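You operate a simulated robot arm through the tools that you are given. There is no shell and no other tool. Be economical: measure what you need, move in short steps, check, and stop when the job is done.

You run a simulated two-armed robot. Do the job below in one go: nothing can be reset, and whatever is moved stays where it is left.

JOB
Stack the clear sheet labelled "4" from the top of the mould bench on top of the clear sheet labelled "5". Open the top plinth drawer, put the brass rubbing block on the top of the service cupboard away in the inside of the top plinth drawer and shut the drawer again. Stack the black plaque that says "3" from the top of the testing bench on top of the black plaque labelled "2". Put the 7.5 MM setting block from the top of the testing bench on the bottom shelf of the lever press rack and the 5.0 MM setting block on the top shelf of the lever press rack. The order is free.
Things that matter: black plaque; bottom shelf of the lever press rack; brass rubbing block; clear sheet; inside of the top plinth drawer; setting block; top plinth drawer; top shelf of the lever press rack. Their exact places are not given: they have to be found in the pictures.

Only the result counts: the job must be done as asked and must still hold three seconds after the hand-in. Knocking over, shifting, dropping, spilling or breaking anything else fails it. Flat cloth is picked up by pressing the open fingertips on it (5 to 10 N) and closing them slowly along it; thin cloth reads only 2 to 8 mm in the jaws.

ROBOT AND FRAMES
Two 7-joint arms with two-finger parallel grippers on one trunk, on a base that drives. Base frame: it is fixed to the floor where the robot stands at the start and does not move with it; the origin is under the middle of the robot, x ahead of it, y to its left, z up; the surface under the hand at the start is at about z = 0.861. Readings come in m, degrees, newtons and seconds.
The left shoulder is at the start at [0.05, 0.165, 1.205], the right one opposite. With the tool pointing down near the work surface each hand reaches from about 0.18 to 0.68 m from the robot's upright axis, wherever it stands, measured 20 degrees to its own side. Places, roughly: black plaque [-5, -1.75, 0.75]; bottom shelf of the lever press rack [-8.5, -1.4, 0.5]; brass rubbing block (5x3x10 cm) [-8.5, -7.5, 1]; clear sheet [0.5, 0, 0.75]; inside of the top plinth drawer [0.7, -7.1, 0.6]; setting block [-4.75, -1.5, 0.75]; top plinth drawer [0.7, -7.1, 0.6]; top shelf of the lever press rack [-8.5, -1.4, 1.2]. Payload 3.91 kg a hand.
Tool frame (each hand has its own): the origin (TCP) lies between the finger pads and is the grasp point; the fingertips stand 0.03 m ahead of it; z points along the fingers, y is the line along which they close. The gripper opens to 0.11 m. The fingers are 0.02 m wide and 0.01 m thick; the gripper's body (0.048 by 0.112 m) begins 0.055 m behind the TCP.
Orientation is that of the tool frame in the base frame, as [roll, pitch, yaw] about the fixed x, y, z axes, in that order (R = Rz(yaw) Ry(pitch) Rx(roll)). With the fingers straight down and closing along the base's y, the tool's x points along the base's -x, its y along +y and its z along -z.

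CONTROLS
- The arms move only by the tool arm_command. It takes "left_rows", "right_rows" or both (then of equal length, played together; a hand with none holds still); each is a list of rows, each a list of 7 numbers: the turn, a rotation vector about the tool's x, y, z in degrees, then the shift along the tool's x, y, z in mm, then the opening, from 0 (shut) to 1 (fully open). In form: [[rx, ry, rz, dx, dy, dz, fingers], ...]. A call has 1 to 12 rows; each row shifts and turns the commanded pose from where the row before left it, along the tool's axes as they then stand. A row lasts 0.2 s, in which the tool goes at most 0.05 m and 8.6 degrees; a call with a longer step from one row to the next is refused whole, and so is a gripper value outside its range. A pose out of reach is approached as far as the arm can. The call stops where the force on the tool passes 40 N (or 10 N more than at its start, if that is more) or the arm is blocked; 0.2 s more then pass. Each finger travels about 0.045 m/s and halts on what it meets, pressing with about 26 N; the grip force reading is that of the motor and also rises with nothing between the fingers. The clock runs only during rows and for 0.2 s after the last one: add rows that do not move to give the fingers time. It gives the time, the measured TCP pose, the force on the tool (base axes), the opening and the grip force at its end, in the units of the frame above (readings bear some noise), with the torque about the TCP (base axes, N m) and any sound that the robot's microphone picked up.
- Cameras (640 x 400 px; columns grow to the right, rows downward): "scene" is now at [0.1121, -0.0184, 1.3702]; the picture's right is [-0.22, -0.98, 0.00], its down [-0.60, 0.14, -0.79] and it looks along [0.77, -0.17, -0.62] (base axes); focal length 277 px, centre (320, 200). "left" rides on the left gripper at [0.072, -0.017, -0.103] in its tool frame; the picture's right is [0.23, 0.97, 0.00], its down [-0.76, 0.18, -0.62] and it looks along [-0.61, 0.14, 0.78] (tool axes); focal length 222 px, centre (320, 200). "right" rides on the right gripper at [0.072, 0.017, -0.103] in its tool frame; the picture's right is [-0.23, 0.97, 0.00], its down [-0.76, -0.18, -0.62] and it looks along [-0.61, -0.14, 0.78] (tool axes); focal length 222 px, centre (320, 200).
- snapshot(camera): a new picture of that camera. It takes no simulated time.
- lift_body(by): slides the trunk up (or, below 0, down) by that many m; the arms and the scene camera ride with it, the base frame stays. It gives what a move gives, with no picture.
- steer(legs): drives the robot by 1 to 6 legs, each [ahead, left, turn to the left] in m, m and degrees, along the robot's own axes; the way and the turn of a leg run together, so that a leg with both is an arc; at most 1.5 m and 180 degrees a leg. The arms and the cameras ride along, it lands a little off, and it stops where it bumps. It gives what a move gives.
- aim_head(pan, tilt): turns the head with the scene camera to pan (to the left, within 80 degrees either way) and tilt (down, from -29 to 69), counted from straight ahead of the robot. It gives what a move gives.
- measure_at(camera, pixels): for up to 12 pixels [column, row] of the newest picture of that camera ("zoom" is the newest enlarged one), the place [x, y, z] in the base frame of the surface seen there, good to about 0.002 m. It takes no simulated time.
- enlarge(camera, box): a new picture of the part [left, top, right, bottom] of that camera's present view, enlarged. It takes no simulated time.
- sign_off(): hands the job in; it is judged then, once.

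Go step by step. Measure first, check grasps and placings, and put right what went wrong. The budget is 124 turns and 124 pictures, counting those below and the enlarged ones. Unless the task says otherwise, let go and move clear before handing in.

The tools are called after "Request:" as a command line: name --argument value ..., lists and objects as JSON in quotes. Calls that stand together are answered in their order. arm_command: Moves the arms, as the interface text tells. Its arguments: {"type":"object","properties":{"left_rows":{"type":"array"},"right_rows":{"type":"array"}},"required":[]} The other tools are called the same way: lift_body (by) slides the trunk up or down; steer (legs) drives the base; aim_head (pan, tilt) turns the head that bears the scene camera; snapshot (camera) takes a picture; measure_at (camera, pixels) gives the place of the surface under pixels of a picture; enlarge (camera, box) takes an enlarged picture of a part of a camera's view; sign_off () hands the job in.

At the start:

```text
time_s: 0.0
left_ee_pos: [0.4688, 0.1036, 1.1711]
left_orientation: [-180.0, 0.1, -179.9]
left_wrist_force: [-1.0, -0.3, 0.6]
left_ft_torque: [-0.03, 0.01, 0.0]
left_grip_width: 0.1101
left_grip_force: 0.1
right_ee_pos: [0.3573, -0.215, 1.162]
right_orientation: [179.9, 0.0, 180.0]
right_wrist_force: [-0.6, -0.3, 0.9]
right_ft_torque: [0.03, 0.0, -0.02]
right_grip_width: 0.1101
right_grip_force: 0.0
trunk travel left (down, up): [-0.425, 0.078]
robot x, y, heading: [0.0054, 0.0011, 0.1]
head pan, tilt: [-12.8, 38.1]
```

scene: 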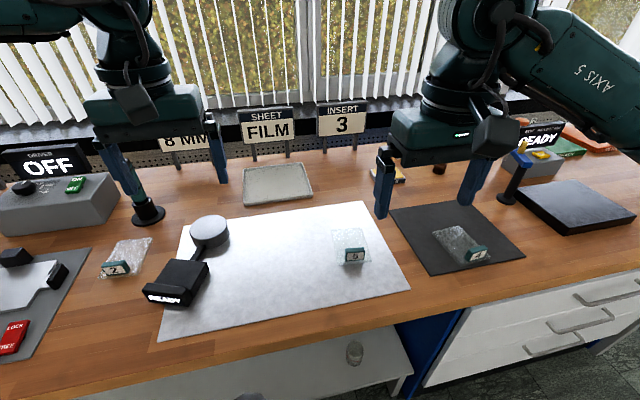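
right: 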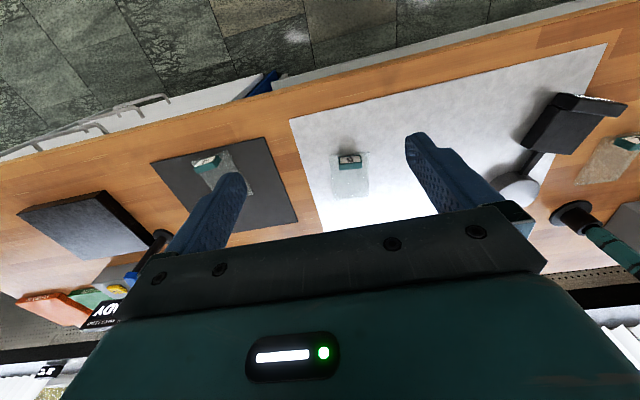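
left: 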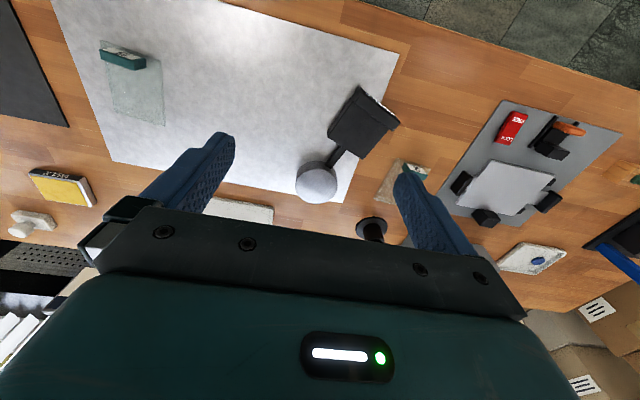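

Three clear sheets with teal tabs show near pixels (115,268), (355,255) and (470,255); I enlarge to read their labels.

Request:
enlarge --camera "scene" --box '[320, 200, 520, 300]'

Request:
enlarge --camera "scene" --box '[80, 220, 200, 295]'

```text
3.20 times, centred on (420, 250) of scene
```

zoom: 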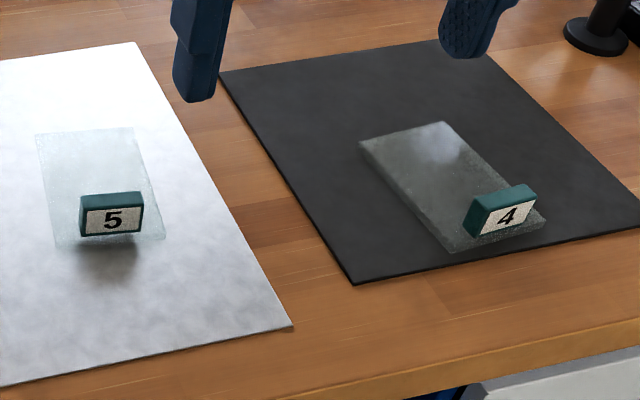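

```text
5.33 times, centred on (140, 258) of scene
```

zoom: 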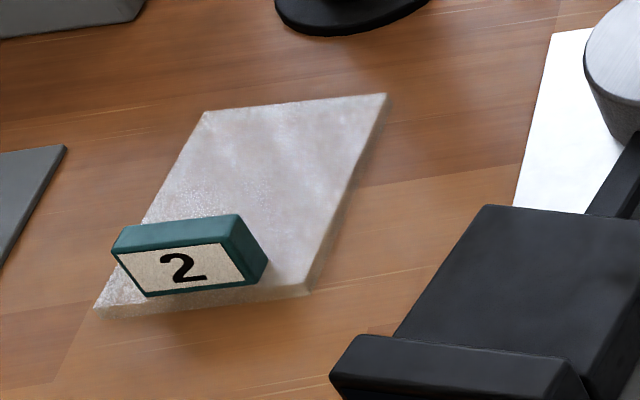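

Sheet 4 lies on the black mat, sheet 5 on the white one. I re-enlarge the pair and measure corners.

Request:
enlarge --camera "scene" --box '[320, 200, 520, 300]'

Request:
measure_at --camera "zoom" --pixels '[[364, 142], [443, 125], [540, 219], [454, 246], [400, 180], [493, 200], [300, 190], [40, 137], [130, 132], [160, 235], [60, 242], [112, 197]]'

Request:
enlarge --camera "right" --box '[150, 120, 390, 270]'

Request:
measure_at --camera "zoom" --pixels '[[500, 85], [540, 85], [505, 140], [560, 150], [510, 190], [570, 195]]'

```text
3.20 times, centred on (420, 250) of scene
```

zoom: 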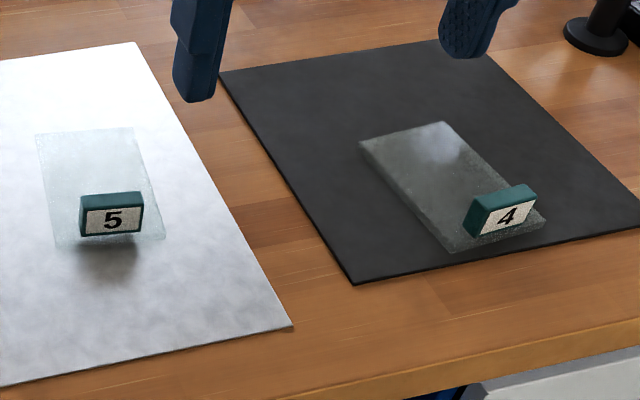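

```text
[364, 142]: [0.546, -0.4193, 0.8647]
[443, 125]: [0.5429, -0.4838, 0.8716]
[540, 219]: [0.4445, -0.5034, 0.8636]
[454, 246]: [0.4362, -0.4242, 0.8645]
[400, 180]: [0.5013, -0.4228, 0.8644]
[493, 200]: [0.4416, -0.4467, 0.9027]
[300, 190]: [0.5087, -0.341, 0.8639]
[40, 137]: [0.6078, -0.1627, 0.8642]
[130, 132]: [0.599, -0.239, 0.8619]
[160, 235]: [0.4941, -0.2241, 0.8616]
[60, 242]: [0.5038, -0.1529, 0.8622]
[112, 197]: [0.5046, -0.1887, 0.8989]
```

```text
2.67 times, centred on (270, 195) of right
```

zoom: 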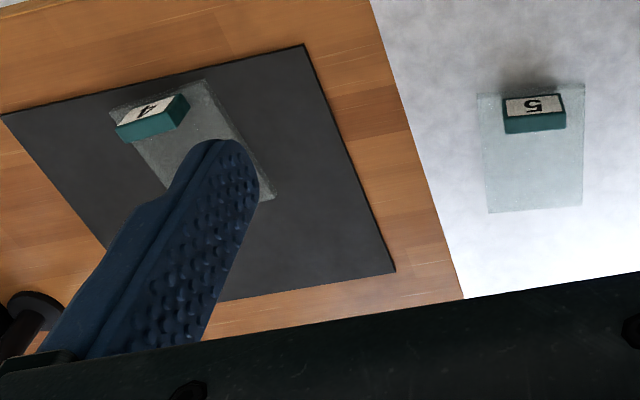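

```text
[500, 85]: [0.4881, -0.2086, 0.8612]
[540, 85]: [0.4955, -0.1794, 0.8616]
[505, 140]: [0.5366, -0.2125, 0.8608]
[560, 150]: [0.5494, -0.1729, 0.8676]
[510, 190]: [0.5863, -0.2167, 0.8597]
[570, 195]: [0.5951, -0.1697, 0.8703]
```

Measuring passes through the clear bodies, so I bring the right hand above sheet 4 for a closer look.

Request:
arm_command --right_rows '[[0, 0, 0, -8, -40, 15, 1], [0, 0, 0, -8, -40, 15, 1], [0, 0, 0, -8, -40, 15, 1], [0, 0, 0, -8, -40, 15, 1], [0, 0, 0, -8, -40, 15, 1], [0, 0, 0, -8, -40, 15, 1]]'

Request:
snapshot --camera "right"

Request:
snapshot --camera "scene"

```text
time_s: 1.4
left_ee_pos: [0.4689, 0.1036, 1.1717]
left_orientation: [179.9, 0.1, -179.9]
left_wrist_force: [-0.2, -0.1, 0.0]
left_ft_torque: [0.01, -0.02, -0.03]
left_grip_width: 0.1102
left_grip_force: 0.0
right_ee_pos: [0.4059, -0.4556, 1.077]
right_orientation: [-179.9, 0.1, 179.9]
right_wrist_force: [0.8, 0.6, -0.2]
right_ft_torque: [-0.04, -0.03, 0.01]
right_grip_width: 0.1102
right_grip_force: 0.1
trunk travel left (down, up): [-0.425, 0.078]
robot x, y, heading: [-0.0022, -0.0024, -0.1]
head pan, tilt: [-12.8, 38.1]
```

```text
116 pictures are left
```

right: 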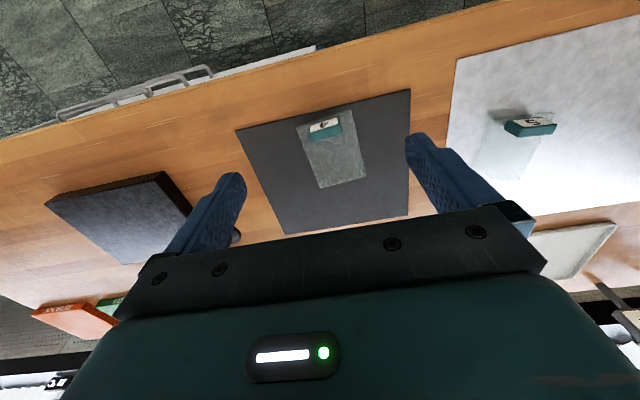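

```text
115 pictures are left
```

scene: 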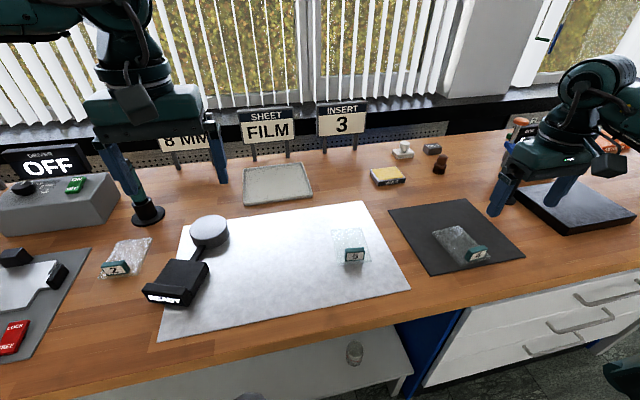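

Request:
enlarge --camera "right" --box '[240, 90, 432, 210]'

Request:
measure_at --camera "zoom" --pixels '[[195, 110], [365, 75], [410, 290], [260, 320], [235, 110], [330, 95], [240, 135], [335, 130], [300, 220], [230, 145], [340, 145], [282, 115]]'

Request:
enlarge --camera "scene" --box '[420, 215, 500, 265]'

Request:
enlarge --camera "scene" --box '[310, 220, 390, 270]'

```text
3.33 times, centred on (336, 150) of right
```

zoom: 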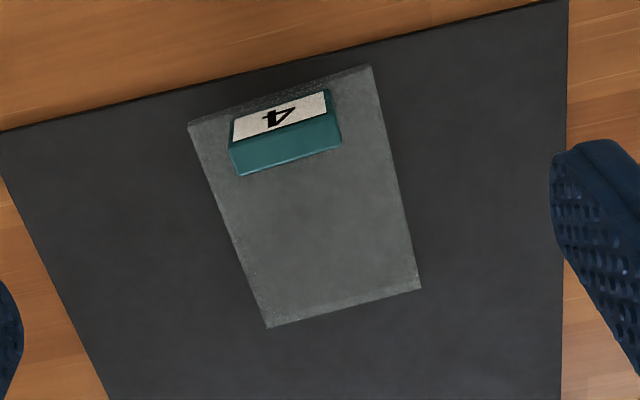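

```text
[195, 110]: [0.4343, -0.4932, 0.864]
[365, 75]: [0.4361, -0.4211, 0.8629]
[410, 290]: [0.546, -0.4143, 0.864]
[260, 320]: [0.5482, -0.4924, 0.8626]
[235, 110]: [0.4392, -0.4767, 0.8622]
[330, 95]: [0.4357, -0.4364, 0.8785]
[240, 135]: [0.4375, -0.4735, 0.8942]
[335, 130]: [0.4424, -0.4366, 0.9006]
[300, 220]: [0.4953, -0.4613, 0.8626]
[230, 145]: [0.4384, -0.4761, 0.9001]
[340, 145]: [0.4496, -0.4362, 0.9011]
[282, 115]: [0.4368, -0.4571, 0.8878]
```

```text
8.00 times, centred on (460, 240) of scene
```

zoom: 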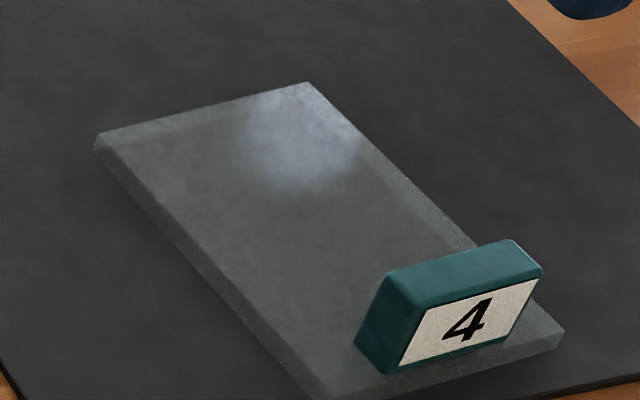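

```text
8.00 times, centred on (350, 245) of scene
```

zoom: 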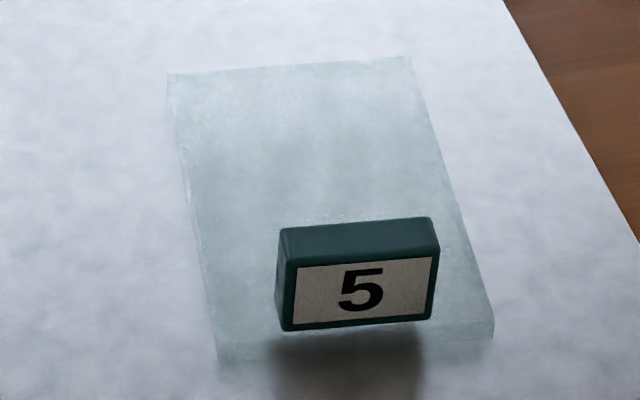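

The tabs stand on top of the sheets near the front edge, so sheet 4 must go behind tab 5. I measure exact corners of both.

Request:
enlarge --camera "right" --box '[240, 90, 432, 210]'

Request:
measure_at --camera "zoom" --pixels '[[189, 125], [371, 68], [420, 287], [268, 326], [228, 125], [328, 91], [240, 172], [342, 140], [300, 155], [232, 148], [331, 113]]'

Request:
enlarge --camera "right" --box '[450, 90, 610, 190]'

Request:
enlarge --camera "scene" --box '[310, 220, 390, 270]'

Request:
measure_at --camera "zoom" --pixels '[[168, 78], [406, 58], [493, 330], [218, 358], [282, 230], [432, 219], [438, 250], [288, 266], [288, 328], [435, 315], [360, 240]]'

```text
3.33 times, centred on (336, 150) of right
```

zoom: 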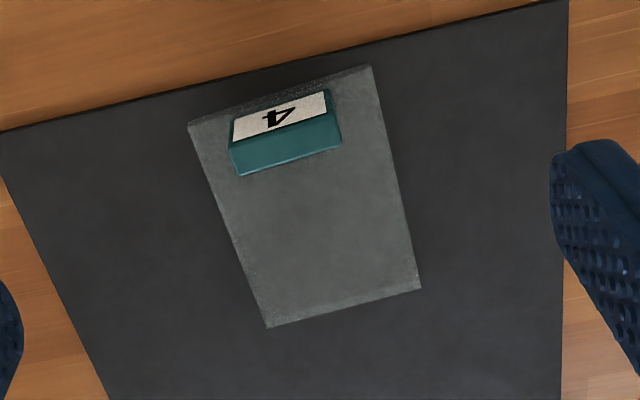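

```text
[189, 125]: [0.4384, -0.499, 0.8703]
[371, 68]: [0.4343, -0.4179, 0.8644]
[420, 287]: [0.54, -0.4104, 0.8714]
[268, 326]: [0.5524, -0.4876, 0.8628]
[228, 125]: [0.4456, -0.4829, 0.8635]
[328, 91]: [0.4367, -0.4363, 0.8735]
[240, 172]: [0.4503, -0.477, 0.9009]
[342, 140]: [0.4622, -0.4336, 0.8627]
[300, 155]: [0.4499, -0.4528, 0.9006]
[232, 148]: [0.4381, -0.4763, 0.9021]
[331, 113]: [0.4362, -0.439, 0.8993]
```

```text
4.00 times, centred on (530, 140) of right
```

zoom: 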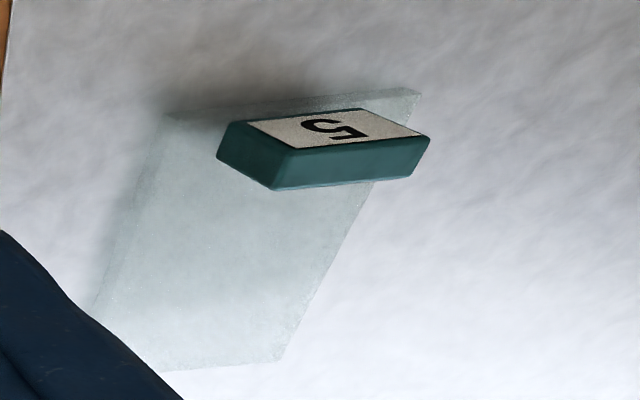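

```text
8.00 times, centred on (350, 245) of scene
```

zoom: 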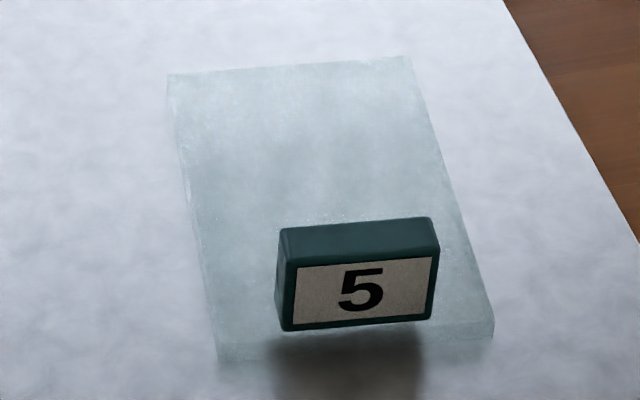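

```text
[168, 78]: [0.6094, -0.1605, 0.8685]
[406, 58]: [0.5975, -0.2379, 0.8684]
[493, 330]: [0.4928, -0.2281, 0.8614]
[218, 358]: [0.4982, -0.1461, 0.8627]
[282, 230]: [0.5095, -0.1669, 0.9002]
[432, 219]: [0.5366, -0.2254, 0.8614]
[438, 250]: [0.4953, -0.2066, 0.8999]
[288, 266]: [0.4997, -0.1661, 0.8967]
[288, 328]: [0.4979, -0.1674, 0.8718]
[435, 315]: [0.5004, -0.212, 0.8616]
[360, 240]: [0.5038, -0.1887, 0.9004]
```

Sheet 4: centre about (0.49,-0.454), yaw ≈ +5°, top ≈ 0.873; sheet 5 centre about (0.545,-0.19), yaw ≈ -6.5°. I move the right hand above sheet 4.

Request:
arm_command --right_rows '[[0, 0, 0, -20.5, 0.5, 32, 1], [0, 0, 0, -20.5, 0.5, 32, 1], [0, 0, 0, -20.5, 0.5, 32, 1], [0, 0, 0, -20.5, 0.5, 32, 1], [0, 0, -5, 0, 0, 0, 1]]'

Request:
snapshot --camera "right"

```text
time_s: 2.6
left_ee_pos: [0.468, 0.1032, 1.1721]
left_orientation: [180.0, 0.1, -180.0]
left_wrist_force: [0.0, 0.8, 0.1]
left_ft_torque: [0.04, 0.0, 0.03]
left_grip_width: 0.1101
left_grip_force: 0.0
right_ee_pos: [0.4876, -0.4509, 0.9436]
right_orientation: [180.0, 0.0, -175.0]
right_wrist_force: [-0.3, -0.3, 0.4]
right_ft_torque: [0.0, -0.03, 0.04]
right_grip_width: 0.11
right_grip_force: 0.0
trunk travel left (down, up): [-0.425, 0.078]
robot x, y, heading: [0.001, -0.0011, 0.2]
head pan, tilt: [-12.8, 38.1]
```

```text
108 pictures are left
```

right: 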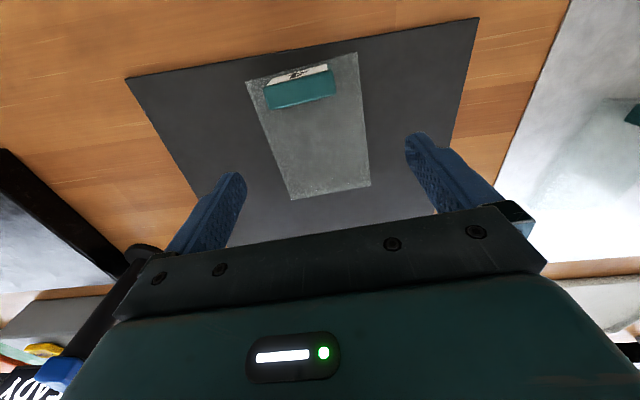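

The hand straddles the sheet; I lower to TCP z ≈ 0.897 and close.

Request:
arm_command --right_rows '[[0, 0, 0, 0, 0, 24, 1], [0, 0, 0, 0, 0, 22.5, 1], [0, 0, 0, 0, 0, 0, 1]]'

Request:
snapshot --camera "right"

Request:
enlarge --camera "scene" --box '[400, 190, 520, 265]'

```text
time_s: 3.4
left_ee_pos: [0.4671, 0.1032, 1.1718]
left_orientation: [179.9, 0.1, -180.0]
left_wrist_force: [-0.1, -0.7, -0.3]
left_ft_torque: [-0.01, -0.04, -0.01]
left_grip_width: 0.1097
left_grip_force: 0.0
right_ee_pos: [0.488, -0.4524, 0.8987]
right_orientation: [179.9, 0.0, -175.0]
right_wrist_force: [-0.2, 0.6, -0.3]
right_ft_torque: [0.02, 0.01, 0.02]
right_grip_width: 0.11
right_grip_force: 0.0
trunk travel left (down, up): [-0.425, 0.078]
robot x, y, heading: [0.001, -0.0001, -0.0]
head pan, tilt: [-12.8, 38.1]
```

```text
107 pictures are left
```

right: 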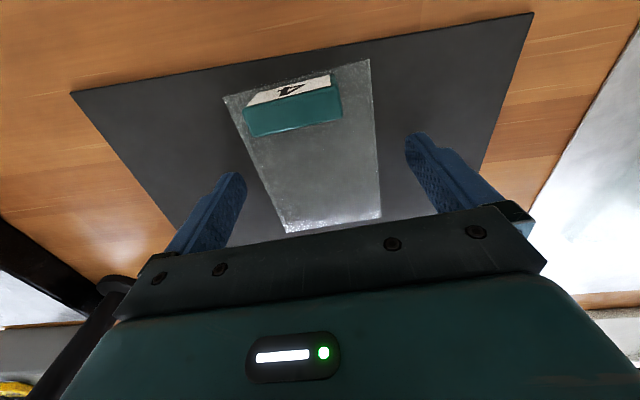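

```text
5.33 times, centred on (460, 228) of scene
```

zoom: 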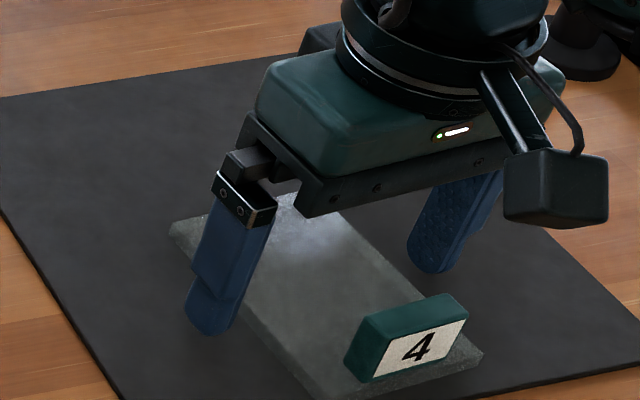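

Fingers flank the sheet. I lower 2 mm and close.

Request:
arm_command --right_rows '[[0, 0, 0, 0, 0, 1.5, 0.9], [0, 0, 0, 0, 0, 0, 0.6], [0, 0, 0, 0, 0, 0, 0.4], [0, 0, 0, 0, 0, 0, 0.4], [0, 0, 0, 0, 0, 0, 0.4]]'

Request:
snapshot --camera "right"

```text
time_s: 4.6
left_ee_pos: [0.4676, 0.1041, 1.1712]
left_orientation: [180.0, 0.1, -179.9]
left_wrist_force: [0.5, 0.0, -0.2]
left_ft_torque: [-0.01, 0.0, -0.01]
left_grip_width: 0.1099
left_grip_force: 0.0
right_ee_pos: [0.4878, -0.452, 0.8954]
right_orientation: [-180.0, 0.0, -175.0]
right_wrist_force: [0.2, -0.1, 0.5]
right_ft_torque: [-0.08, 0.0, -0.01]
right_grip_width: 0.0791
right_grip_force: 26.1
trunk travel left (down, up): [-0.425, 0.078]
robot x, y, heading: [0.0003, 0.0015, 0.0]
head pan, tilt: [-12.8, 38.1]
```

```text
105 pictures are left
```

right: 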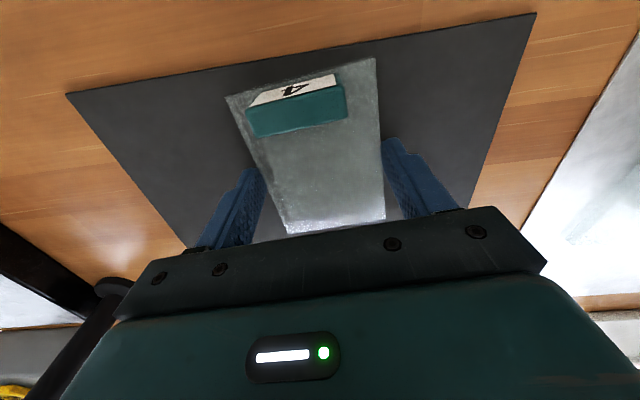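

Gripped at 79 mm. I lift 70 mm, straighten and carry it over sheet 5.

Request:
arm_command --right_rows '[[0, 0, 0, 0, 0, -20, 0.4], [0, 0, 0, 0, 0, -25, 0.4], [0, 0, 0, 0, 0, -25, 0.4], [0, 0, 5, 0, 0, 0, 0.4], [0, 0, 0, -16, 43, 0, 0.4], [0, 0, 0, -16, 43, 0, 0.4], [0, 0, 0, -16, 43, 0, 0.4], [0, 0, 0, -16, 43, 0, 0.4], [0, 0, 0, -15, 43, 0, 0.4], [0, 0, 0, 0, 43, 0, 0.4], [0, 0, 6.5, 0, 0, 0, 0.4], [0, 0, 0, 0, 0, 0, 0.4]]'

Request:
snapshot --camera "right"

Request:
enlarge --camera "scene" --box '[270, 150, 430, 250]'

```text
time_s: 7.2
left_ee_pos: [0.4694, 0.1035, 1.1713]
left_orientation: [-180.0, 0.1, -179.9]
left_wrist_force: [-0.2, 0.7, -0.3]
left_ft_torque: [-0.01, -0.01, 0.0]
left_grip_width: 0.1097
left_grip_force: 0.1
right_ee_pos: [0.565, -0.1965, 0.9679]
right_orientation: [-180.0, 0.0, 173.4]
right_wrist_force: [0.5, -0.4, -1.9]
right_ft_torque: [-0.01, -0.02, 0.0]
right_grip_width: 0.0793
right_grip_force: 25.6
trunk travel left (down, up): [-0.425, 0.078]
robot x, y, heading: [0.0006, -0.0003, -0.1]
head pan, tilt: [-12.8, 38.1]
```

```text
104 pictures are left
```

right: 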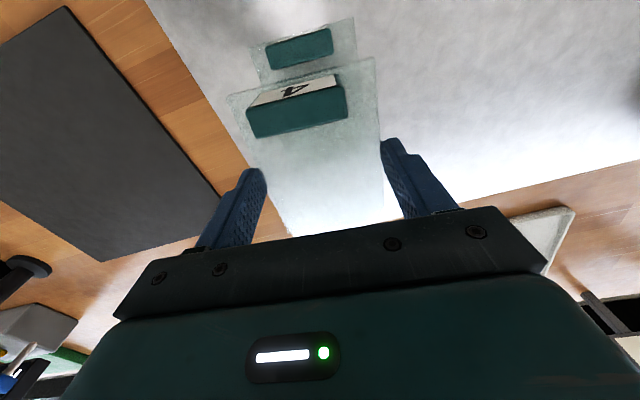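

```text
4.00 times, centred on (350, 200) of scene
```

zoom: 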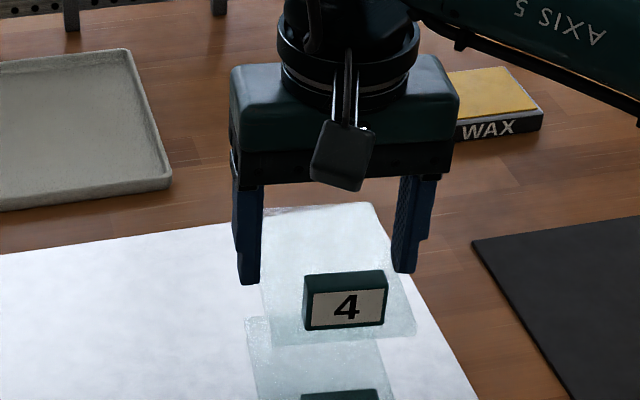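

Sheet 4 hangs behind tab 5. I shift by (+2,+4) mm and lower to just above.

Request:
arm_command --right_rows '[[0, 0, 0, -3, 4, 16, 0.4], [0, 0, 0, 0, 0, 16, 0.4], [0, 0, 0, 0, 0, 14, 0.4], [0, 0, 0, 0, 0, 0, 0.4]]'

Request:
enlarge --camera "right" --box '[160, 10, 480, 210]'

Request:
enlarge --camera "scene" --box '[310, 200, 390, 250]'

Request:
measure_at --camera "zoom" --pixels '[[290, 330], [350, 330], [420, 330], [300, 140], [400, 140]]'

```text
time_s: 8.2
left_ee_pos: [0.4674, 0.1044, 1.1714]
left_orientation: [-179.9, 0.0, -179.8]
left_wrist_force: [-0.3, 0.0, 1.3]
left_ft_torque: [-0.01, -0.01, -0.01]
left_grip_width: 0.1099
left_grip_force: 0.1
right_ee_pos: [0.5694, -0.191, 0.9208]
right_orientation: [-179.9, 0.0, 173.6]
right_wrist_force: [0.2, 0.4, -0.3]
right_ft_torque: [-0.01, -0.02, -0.01]
right_grip_width: 0.0791
right_grip_force: 25.3
trunk travel left (down, up): [-0.425, 0.078]
robot x, y, heading: [0.0004, -0.0028, -0.1]
head pan, tilt: [-12.8, 38.1]
```

```text
2.00 times, centred on (320, 110) of right
```

zoom: 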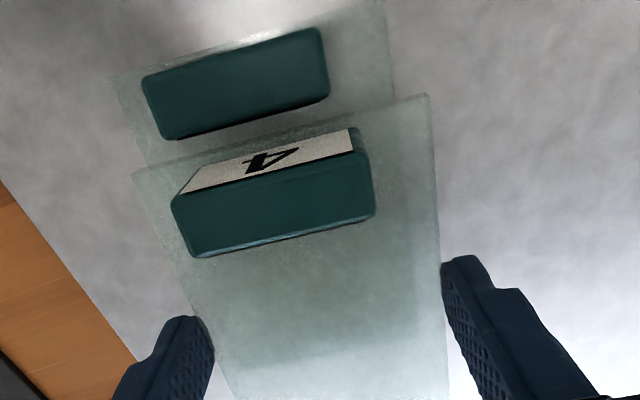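

```text
8.00 times, centred on (350, 225) of scene
```

zoom: 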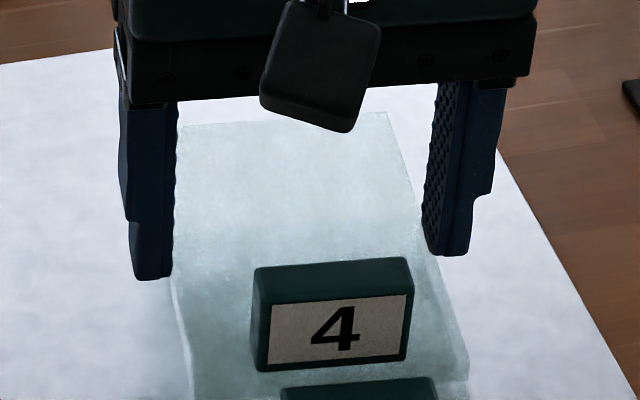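

```text
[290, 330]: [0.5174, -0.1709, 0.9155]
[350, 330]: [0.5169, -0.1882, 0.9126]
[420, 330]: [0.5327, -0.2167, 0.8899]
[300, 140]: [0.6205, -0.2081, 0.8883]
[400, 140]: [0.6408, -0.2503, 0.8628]
```

Clear gap behind tab 5 (tab 4 front at x≈0.517). I lower onto sheet 5 gently.

Request:
arm_command --right_rows '[[0, 0, 0, 0, 0, 8, 0.4], [0, 0, 0, 0, 0, 5, 0.4], [0, 0, 0, 0, 0, 2, 0.4], [0, 0, 0, 0, 0, 0, 0.4]]'

Request:
enlarge --camera "scene" --box '[310, 200, 390, 250]'

Request:
enlarge --camera "right" --box '[160, 10, 480, 210]'

```text
time_s: 9.2
left_ee_pos: [0.4692, 0.1046, 1.1707]
left_orientation: [180.0, 0.1, 180.0]
left_wrist_force: [0.0, 0.4, 0.3]
left_ft_torque: [-0.01, 0.01, -0.01]
left_grip_width: 0.1099
left_grip_force: 0.0
right_ee_pos: [0.5693, -0.1901, 0.9067]
right_orientation: [-180.0, 0.0, 173.5]
right_wrist_force: [-0.3, 0.1, -0.6]
right_ft_torque: [-0.02, 0.02, -0.01]
right_grip_width: 0.079
right_grip_force: 26.0
trunk travel left (down, up): [-0.425, 0.078]
robot x, y, heading: [0.004, 0.0016, 0.3]
head pan, tilt: [-12.8, 38.1]
```

```text
8.00 times, centred on (350, 225) of scene
```

zoom: 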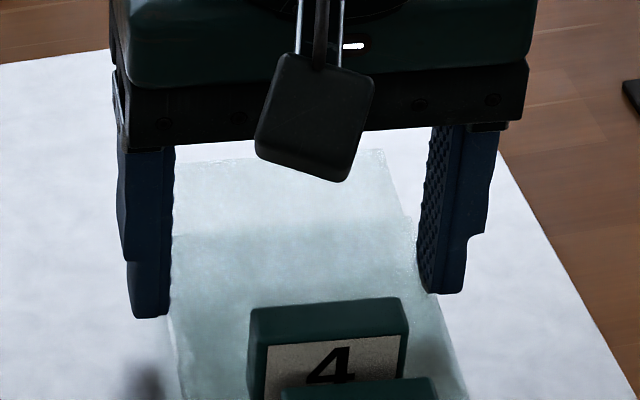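

```text
2.00 times, centred on (320, 110) of right
```

zoom: 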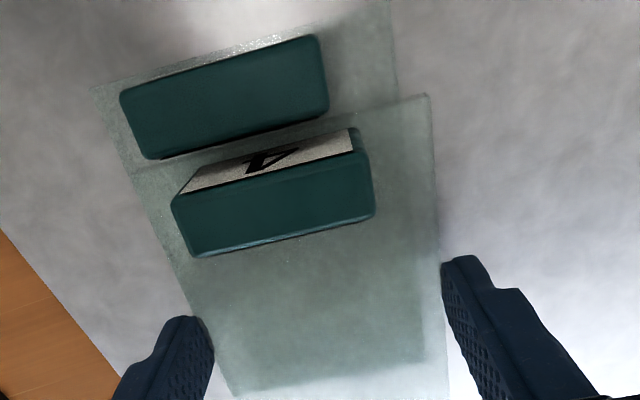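

Nearly in contact; sheet 4 sits ~5 mm too far +y. I nudge -4 mm and creep down.

Request:
arm_command --right_rows '[[0, 0, 0, 0, -4, -1, 0.4], [0, 0, 0, 0, 0, 2, 0.4], [0, 0, 0, 0, 0, 1.5, 0.4], [0, 0, 0, 0, 0, 1, 0.4], [0, 0, 0, 0, 0, 0, 0.4]]'

```text
time_s: 10.4
left_ee_pos: [0.468, 0.1034, 1.1706]
left_orientation: [-179.9, 0.2, -179.9]
left_wrist_force: [-0.1, -0.4, -0.1]
left_ft_torque: [0.01, -0.01, 0.0]
left_grip_width: 0.1099
left_grip_force: 0.0
right_ee_pos: [0.5685, -0.1936, 0.9028]
right_orientation: [179.9, 0.0, 173.5]
right_wrist_force: [0.0, 0.6, -1.5]
right_ft_torque: [-0.01, 0.0, 0.02]
right_grip_width: 0.0794
right_grip_force: 26.1
trunk travel left (down, up): [-0.425, 0.078]
robot x, y, heading: [-0.0003, 0.0003, -0.1]
head pan, tilt: [-12.8, 38.1]
```

No contact yet; continuing 2 mm.

Request:
arm_command --right_rows '[[0, 0, 0, 0, 0, 1, 0.4], [0, 0, 0, 0, 0, 1, 0.4], [0, 0, 0, 0, 0, 0, 0.4]]'

```text
time_s: 11.2
left_ee_pos: [0.4679, 0.1046, 1.173]
left_orientation: [180.0, 0.2, -179.9]
left_wrist_force: [0.6, 0.4, -0.1]
left_ft_torque: [0.04, 0.0, 0.01]
left_grip_width: 0.11
left_grip_force: 0.1
right_ee_pos: [0.5683, -0.193, 0.9014]
right_orientation: [179.9, 0.4, 173.5]
right_wrist_force: [-1.4, -1.1, 16.1]
right_ft_torque: [-0.08, 0.5, 0.06]
right_grip_width: 0.0794
right_grip_force: 26.2
trunk travel left (down, up): [-0.425, 0.078]
robot x, y, heading: [0.0, -0.0025, -0.1]
head pan, tilt: [-12.8, 38.1]
```

Contact (16 N). I relieve slightly, open and rise.

Request:
arm_command --right_rows '[[0, 0, 0, 0, 0, -0.7, 0.4], [0, 0, 0, 0, 0, 0, 0.8], [0, 0, 0, 0, 0, 0, 0.95], [0, 0, 0, 0, 0, 0, 0.95], [0, 0, 0, 0, 0, 0, 0.95], [0, 0, 0, 0, 0, -25, 0.95], [0, 0, 0, 0, 0, -45, 0.95], [0, 0, 0, 0, 0, -45, 0.95], [0, 0, 0, 0, 0, -45, 0.95]]'

Request:
snapshot --camera "right"

Request:
enlarge --camera "scene" --box '[310, 210, 390, 260]'

```text
time_s: 13.2
left_ee_pos: [0.4685, 0.1042, 1.1715]
left_orientation: [-180.0, 0.1, -179.9]
left_wrist_force: [0.0, 0.3, 0.4]
left_ft_torque: [-0.07, -0.03, -0.02]
left_grip_width: 0.1098
left_grip_force: 0.1
right_ee_pos: [0.5698, -0.1952, 1.0597]
right_orientation: [179.9, 0.0, 173.5]
right_wrist_force: [1.1, 0.0, 1.0]
right_ft_torque: [0.0, 0.0, 0.01]
right_grip_width: 0.1046
right_grip_force: 0.2
trunk travel left (down, up): [-0.425, 0.078]
robot x, y, heading: [0.0001, -0.0018, -0.3]
head pan, tilt: [-12.8, 38.1]
```

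```text
98 pictures are left
```

right: 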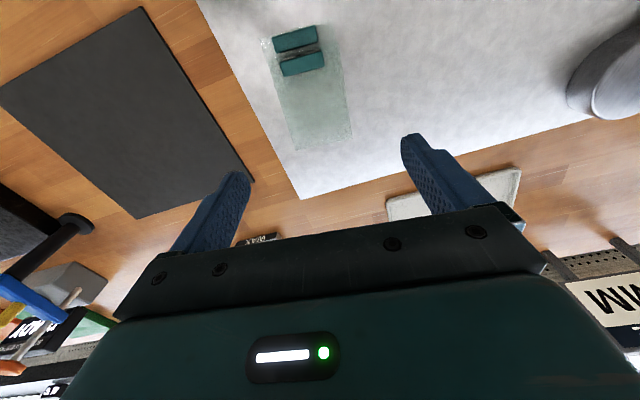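

```text
8.00 times, centred on (350, 235) of scene
```

zoom: 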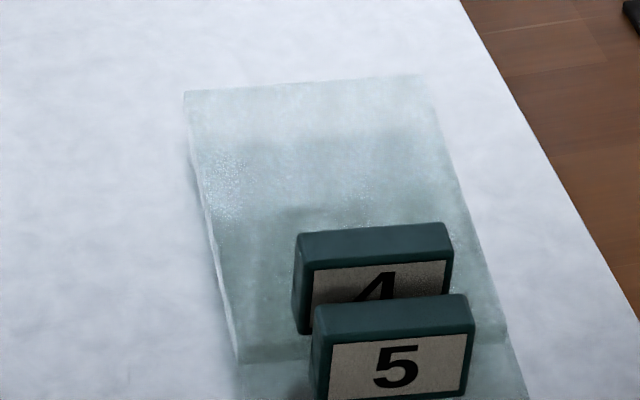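

Sheet 4 rests on sheet 5. I retract the right hand, then back away and turn around to look at the room.

Request:
arm_command --right_rows '[[0, 0, -6.5, 0, 0, -40, 1], [0, 0, 0, 0, 0, -40, 1], [0, 0, 0, 40, 0, -20, 1], [0, 0, 0, 45, 0, 0, 1], [0, 0, 0, 45, 0, 0, 1], [0, 0, 0, 45, 0, 0, 1], [0, 0, 0, 40, 0, 0, 1]]' --left_rows '[[0, 0, 0, 20, 0, 0, 1], [0, 0, 0, 20, 0, 0, 1], [0, 0, 0, 20, 0, 0, 1], [0, 0, 0, 20, 0, 0, 1], [0, 0, 0, 20, 0, 0, 1], [0, 0, 0, 0, 0, 0, 1], [0, 0, 0, 0, 0, 0, 1]]'

Request:
steer --legs '[[-0.6, 0, 0], [0, 0, 170]]'

Request:
aim_head --pan 0 --tilt 10

Request:
snapshot --camera "scene"

```text
time_s: 14.8
left_ee_pos: [0.3675, 0.1027, 1.1717]
left_orientation: [180.0, 0.0, -179.9]
left_wrist_force: [-0.5, 0.3, -0.5]
left_ft_torque: [0.03, -0.03, -0.01]
left_grip_width: 0.1097
left_grip_force: 0.1
right_ee_pos: [0.351, -0.1939, 1.161]
right_orientation: [179.9, -0.1, 180.0]
right_wrist_force: [0.8, 0.3, 0.0]
right_ft_torque: [-0.01, 0.0, -0.01]
right_grip_width: 0.1099
right_grip_force: 0.1
trunk travel left (down, up): [-0.425, 0.078]
robot x, y, heading: [-0.0002, -0.0011, 0.2]
head pan, tilt: [-12.8, 38.1]
```

```text
time_s: 25.0
left_ee_pos: [-0.9813, -0.0326, 1.1725]
left_orientation: [-179.9, 0.0, -11.5]
left_wrist_force: [-0.1, -0.3, -0.2]
left_ft_torque: [0.03, 0.0, 0.0]
left_grip_width: 0.11
left_grip_force: 0.0
right_ee_pos: [-0.908, 0.2533, 1.1611]
right_orientation: [179.9, 0.0, -11.6]
right_wrist_force: [-0.3, -0.6, -0.3]
right_ft_torque: [0.0, 0.02, -0.03]
right_grip_width: 0.1101
right_grip_force: 0.1
trunk travel left (down, up): [-0.425, 0.078]
robot x, y, heading: [-0.6029, -0.0037, 168.1]
head pan, tilt: [-12.8, 38.1]
```

```text
time_s: 26.0
left_ee_pos: [-0.9818, -0.032, 1.1723]
left_orientation: [-180.0, 0.1, -11.5]
left_wrist_force: [0.7, 0.0, 0.2]
left_ft_torque: [-0.01, 0.01, 0.0]
left_grip_width: 0.1097
left_grip_force: 0.0
right_ee_pos: [-0.9072, 0.2548, 1.161]
right_orientation: [179.9, 0.1, -11.6]
right_wrist_force: [1.3, 0.3, 0.1]
right_ft_torque: [0.0, 0.0, 0.02]
right_grip_width: 0.1102
right_grip_force: 0.0
trunk travel left (down, up): [-0.425, 0.078]
robot x, y, heading: [-0.6046, -0.0067, 168.4]
head pan, tilt: [0.0, 10.0]
```

```text
96 pictures are left
```

scene: 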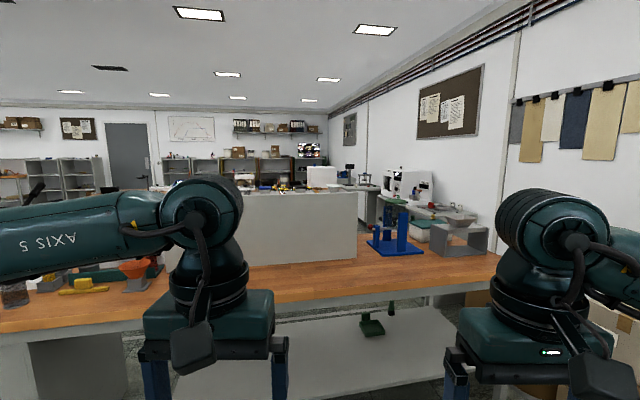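

Another bench lies directly ahead; I look left (toward -y) and measure for a route.

Request:
measure_at --camera "scene" --pixels '[[200, 318], [480, 285], [300, 215], [20, 330], [320, 180], [160, 185], [230, 165], [125, 150], [400, 200]]'

Request:
aim_head --pan 60 --tilt 15

Request:
snapshot --camera "scene"

Request:
measure_at --camera "scene" --pixels '[[50, 300], [150, 300], [250, 300], [350, 300], [450, 300], [550, 300], [100, 230], [200, 230], [300, 230], [400, 230], [500, 230], [600, 230]]'

```text
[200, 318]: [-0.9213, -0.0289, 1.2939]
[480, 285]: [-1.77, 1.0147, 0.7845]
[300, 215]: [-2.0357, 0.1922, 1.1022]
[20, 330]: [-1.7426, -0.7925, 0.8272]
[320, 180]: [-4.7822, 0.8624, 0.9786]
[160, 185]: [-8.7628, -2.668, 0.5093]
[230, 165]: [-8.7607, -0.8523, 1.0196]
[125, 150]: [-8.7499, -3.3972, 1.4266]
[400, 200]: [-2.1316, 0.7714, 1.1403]
```

```text
time_s: 27.3
left_ee_pos: [-0.982, -0.0324, 1.172]
left_orientation: [-180.0, 0.1, -11.5]
left_wrist_force: [0.6, 0.0, -0.2]
left_ft_torque: [0.0, -0.01, -0.01]
left_grip_width: 0.1099
left_grip_force: 0.0
right_ee_pos: [-0.9077, 0.2545, 1.16]
right_orientation: [-180.0, -0.1, -11.6]
right_wrist_force: [0.2, 0.0, -0.4]
right_ft_torque: [-0.04, -0.01, -0.01]
right_grip_width: 0.1101
right_grip_force: 0.2
trunk travel left (down, up): [-0.425, 0.078]
robot x, y, heading: [-0.603, -0.0087, 168.5]
head pan, tilt: [60.0, 15.0]
```

```text
95 pictures are left
```

scene: 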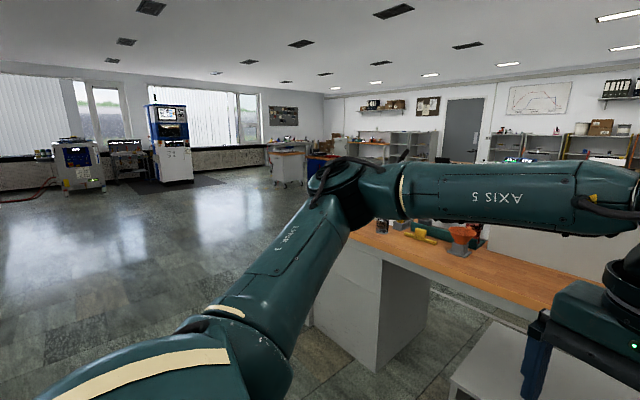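

```text
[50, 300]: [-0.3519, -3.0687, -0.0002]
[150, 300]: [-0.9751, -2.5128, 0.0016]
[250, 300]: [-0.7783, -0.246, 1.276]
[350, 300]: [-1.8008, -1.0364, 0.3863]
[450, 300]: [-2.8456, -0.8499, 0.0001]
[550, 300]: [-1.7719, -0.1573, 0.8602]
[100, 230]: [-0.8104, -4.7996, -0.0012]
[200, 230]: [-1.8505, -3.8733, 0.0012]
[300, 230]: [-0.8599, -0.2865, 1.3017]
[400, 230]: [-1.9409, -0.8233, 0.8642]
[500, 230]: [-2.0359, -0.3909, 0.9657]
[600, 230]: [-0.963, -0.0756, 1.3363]
```

Bench 2 ends at y≈-1.05, and the floor beyond is open. I drive to y≈-2.2 and face -x.

Request:
steer --legs '[[0, 0, 101.5], [1.5, 0, 0], [0.8, 0, 0], [0, 0, -90]]'

Request:
aim_head --pan 0 --tilt 12

Request:
snapshot --camera "scene"

Request:
measure_at --camera "scene" --pixels '[[320, 260], [320, 230], [320, 215], [320, 200], [250, 230], [400, 230], [250, 260], [400, 260], [450, 230], [350, 180], [200, 200], [450, 200]]'

```text
time_s: 46.9
left_ee_pos: [-1.0175, -2.4106, 1.1729]
left_orientation: [180.0, 0.1, -3.5]
left_wrist_force: [-0.4, -0.2, -0.4]
left_ft_torque: [0.02, 0.02, -0.03]
left_grip_width: 0.11
left_grip_force: 0.1
right_ee_pos: [-0.9845, -2.1167, 1.1612]
right_orientation: [180.0, 0.0, -3.6]
right_wrist_force: [0.1, -0.8, -0.5]
right_ft_torque: [-0.05, 0.01, 0.01]
right_grip_width: 0.11
right_grip_force: 0.0
trunk travel left (down, up): [-0.425, 0.078]
robot x, y, heading: [-0.6446, -2.3335, 176.4]
head pan, tilt: [60.0, 15.0]
```

```text
time_s: 48.1
left_ee_pos: [-1.0173, -2.4114, 1.1734]
left_orientation: [-180.0, 0.1, -3.4]
left_wrist_force: [0.6, -0.8, -0.2]
left_ft_torque: [-0.01, 0.03, -0.02]
left_grip_width: 0.1103
left_grip_force: 0.0
right_ee_pos: [-0.9842, -2.117, 1.1608]
right_orientation: [179.9, -0.1, -3.6]
right_wrist_force: [0.3, 0.2, -0.3]
right_ft_torque: [-0.02, -0.01, 0.0]
right_grip_width: 0.1103
right_grip_force: 0.1
trunk travel left (down, up): [-0.425, 0.078]
robot x, y, heading: [-0.6474, -2.3321, 176.4]
head pan, tilt: [0.0, 12.0]
```

```text
94 pictures are left
```

scene: 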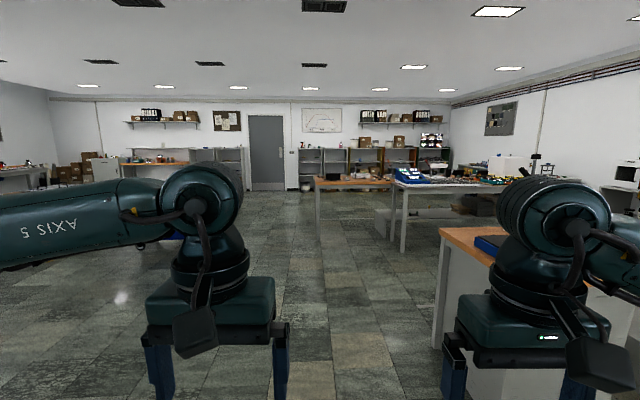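

```text
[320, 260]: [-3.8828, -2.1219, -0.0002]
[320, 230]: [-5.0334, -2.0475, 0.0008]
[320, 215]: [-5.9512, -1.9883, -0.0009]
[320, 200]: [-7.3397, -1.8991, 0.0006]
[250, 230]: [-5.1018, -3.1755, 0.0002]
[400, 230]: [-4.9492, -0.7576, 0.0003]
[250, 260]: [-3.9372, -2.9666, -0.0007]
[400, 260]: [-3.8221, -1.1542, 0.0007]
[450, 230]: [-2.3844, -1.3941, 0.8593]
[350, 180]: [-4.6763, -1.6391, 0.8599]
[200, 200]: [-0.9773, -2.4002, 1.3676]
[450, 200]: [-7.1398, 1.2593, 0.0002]
```

Testing bench appears around (-4.7,-1.6). I drive nearer along y≈-2.4.

Request:
steer --legs '[[1.5, 0, 3.6], [1.2, 0.1, 0]]'

Request:
aim_head --pan -25 --tilt 20

Request:
snapshot --camera "scene"

Request:
measure_at --camera "scene" --pixels '[[320, 260], [320, 230], [320, 215], [320, 200], [250, 230], [400, 230], [250, 260], [400, 260], [450, 230], [350, 180], [200, 200], [280, 200]]'

```text
time_s: 61.1
left_ee_pos: [-3.6624, -2.5191, 1.1736]
left_orientation: [180.0, 0.0, 0.8]
left_wrist_force: [0.0, -0.3, 0.4]
left_ft_torque: [0.02, -0.01, -0.03]
left_grip_width: 0.1099
left_grip_force: 0.1
right_ee_pos: [-3.6521, -2.2218, 1.1604]
right_orientation: [180.0, 0.0, 0.8]
right_wrist_force: [-0.8, 0.8, -0.2]
right_ft_torque: [0.0, -0.03, -0.04]
right_grip_width: 0.11
right_grip_force: 0.1
trunk travel left (down, up): [-0.425, 0.078]
robot x, y, heading: [-3.2945, -2.4131, -179.3]
head pan, tilt: [0.0, 12.0]
```

```text
time_s: 62.0
left_ee_pos: [-3.6618, -2.5187, 1.1717]
left_orientation: [179.9, 0.1, 1.0]
left_wrist_force: [-0.3, 0.0, 0.1]
left_ft_torque: [0.01, 0.0, 0.01]
left_grip_width: 0.11
left_grip_force: 0.0
right_ee_pos: [-3.6515, -2.2229, 1.161]
right_orientation: [180.0, 0.0, 0.9]
right_wrist_force: [-0.1, -0.3, 0.4]
right_ft_torque: [0.04, -0.01, -0.06]
right_grip_width: 0.1099
right_grip_force: 0.1
trunk travel left (down, up): [-0.425, 0.078]
robot x, y, heading: [-3.2951, -2.4085, -179.4]
head pan, tilt: [-25.0, 20.0]
```

```text
93 pictures are left
```

scene: 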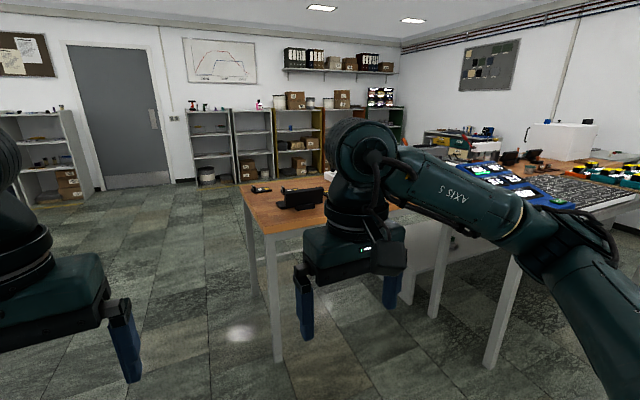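

```text
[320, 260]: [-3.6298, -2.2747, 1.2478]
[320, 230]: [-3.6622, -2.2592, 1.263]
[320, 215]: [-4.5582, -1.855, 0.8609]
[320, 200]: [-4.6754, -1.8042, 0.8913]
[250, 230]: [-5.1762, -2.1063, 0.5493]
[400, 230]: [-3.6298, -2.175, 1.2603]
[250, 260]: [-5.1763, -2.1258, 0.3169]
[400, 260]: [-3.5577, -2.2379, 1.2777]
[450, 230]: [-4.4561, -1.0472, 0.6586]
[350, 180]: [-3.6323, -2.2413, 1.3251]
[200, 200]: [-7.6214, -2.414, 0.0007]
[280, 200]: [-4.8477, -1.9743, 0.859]
```

The bench runs along y from ≈-2.1, between x≈-5.2 and -4.5; devices seem to face -x. I go round its south end to the -x side.

Request:
steer --legs '[[0, 0.45, 0], [1.5, 0, 0], [1.3, 0, 0], [0, 0, 179], [0, 1.1, 0]]'

Request:
aim_head --pan 0 --tilt 25

Request:
snapshot --camera "scene"

Request:
measure_at --camera "scene" --pixels '[[320, 260], [320, 230], [320, 215], [320, 200], [250, 230], [400, 230], [250, 260], [400, 260]]'

```text
time_s: 96.3
left_ee_pos: [-5.6534, -1.6903, 1.1725]
left_orientation: [-180.0, 0.1, 176.7]
left_wrist_force: [0.0, 0.1, 0.0]
left_ft_torque: [-0.03, 0.03, -0.01]
left_grip_width: 0.1101
left_grip_force: 0.0
right_ee_pos: [-5.6845, -1.9831, 1.161]
right_orientation: [-180.0, -0.1, 176.7]
right_wrist_force: [0.1, 0.3, 0.5]
right_ft_torque: [0.0, -0.02, -0.01]
right_grip_width: 0.11
right_grip_force: 0.1
trunk travel left (down, up): [-0.425, 0.078]
robot x, y, heading: [-6.0253, -1.7689, -3.3]
head pan, tilt: [-25.0, 20.0]
```

```text
time_s: 97.2
left_ee_pos: [-5.6526, -1.6902, 1.1731]
left_orientation: [-180.0, 0.2, 176.7]
left_wrist_force: [0.8, 0.5, -0.7]
left_ft_torque: [-0.02, -0.03, -0.02]
left_grip_width: 0.1101
left_grip_force: 0.0
right_ee_pos: [-5.6849, -1.984, 1.16]
right_orientation: [179.9, 0.0, 176.6]
right_wrist_force: [-0.2, -1.3, -1.0]
right_ft_torque: [-0.01, 0.01, -0.04]
right_grip_width: 0.1101
right_grip_force: 0.0
trunk travel left (down, up): [-0.425, 0.078]
robot x, y, heading: [-6.0257, -1.7702, -3.4]
head pan, tilt: [0.0, 25.0]
```

```text
92 pictures are left
```

scene: 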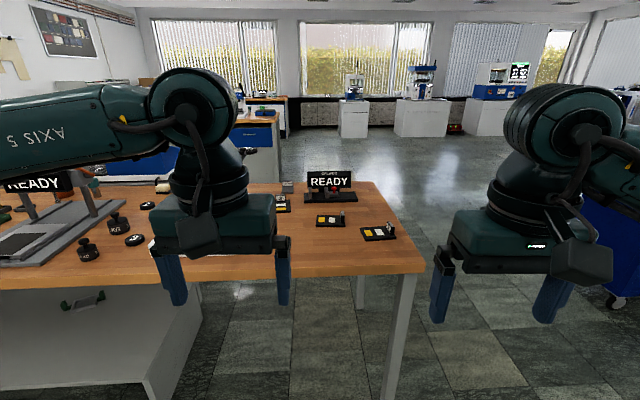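

```text
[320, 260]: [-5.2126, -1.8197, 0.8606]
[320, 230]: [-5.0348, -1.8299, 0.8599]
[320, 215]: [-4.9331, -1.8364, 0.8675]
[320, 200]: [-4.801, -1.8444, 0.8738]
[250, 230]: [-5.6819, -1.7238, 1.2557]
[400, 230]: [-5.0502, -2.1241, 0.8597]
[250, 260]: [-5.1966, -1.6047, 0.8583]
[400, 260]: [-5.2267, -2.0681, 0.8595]
```

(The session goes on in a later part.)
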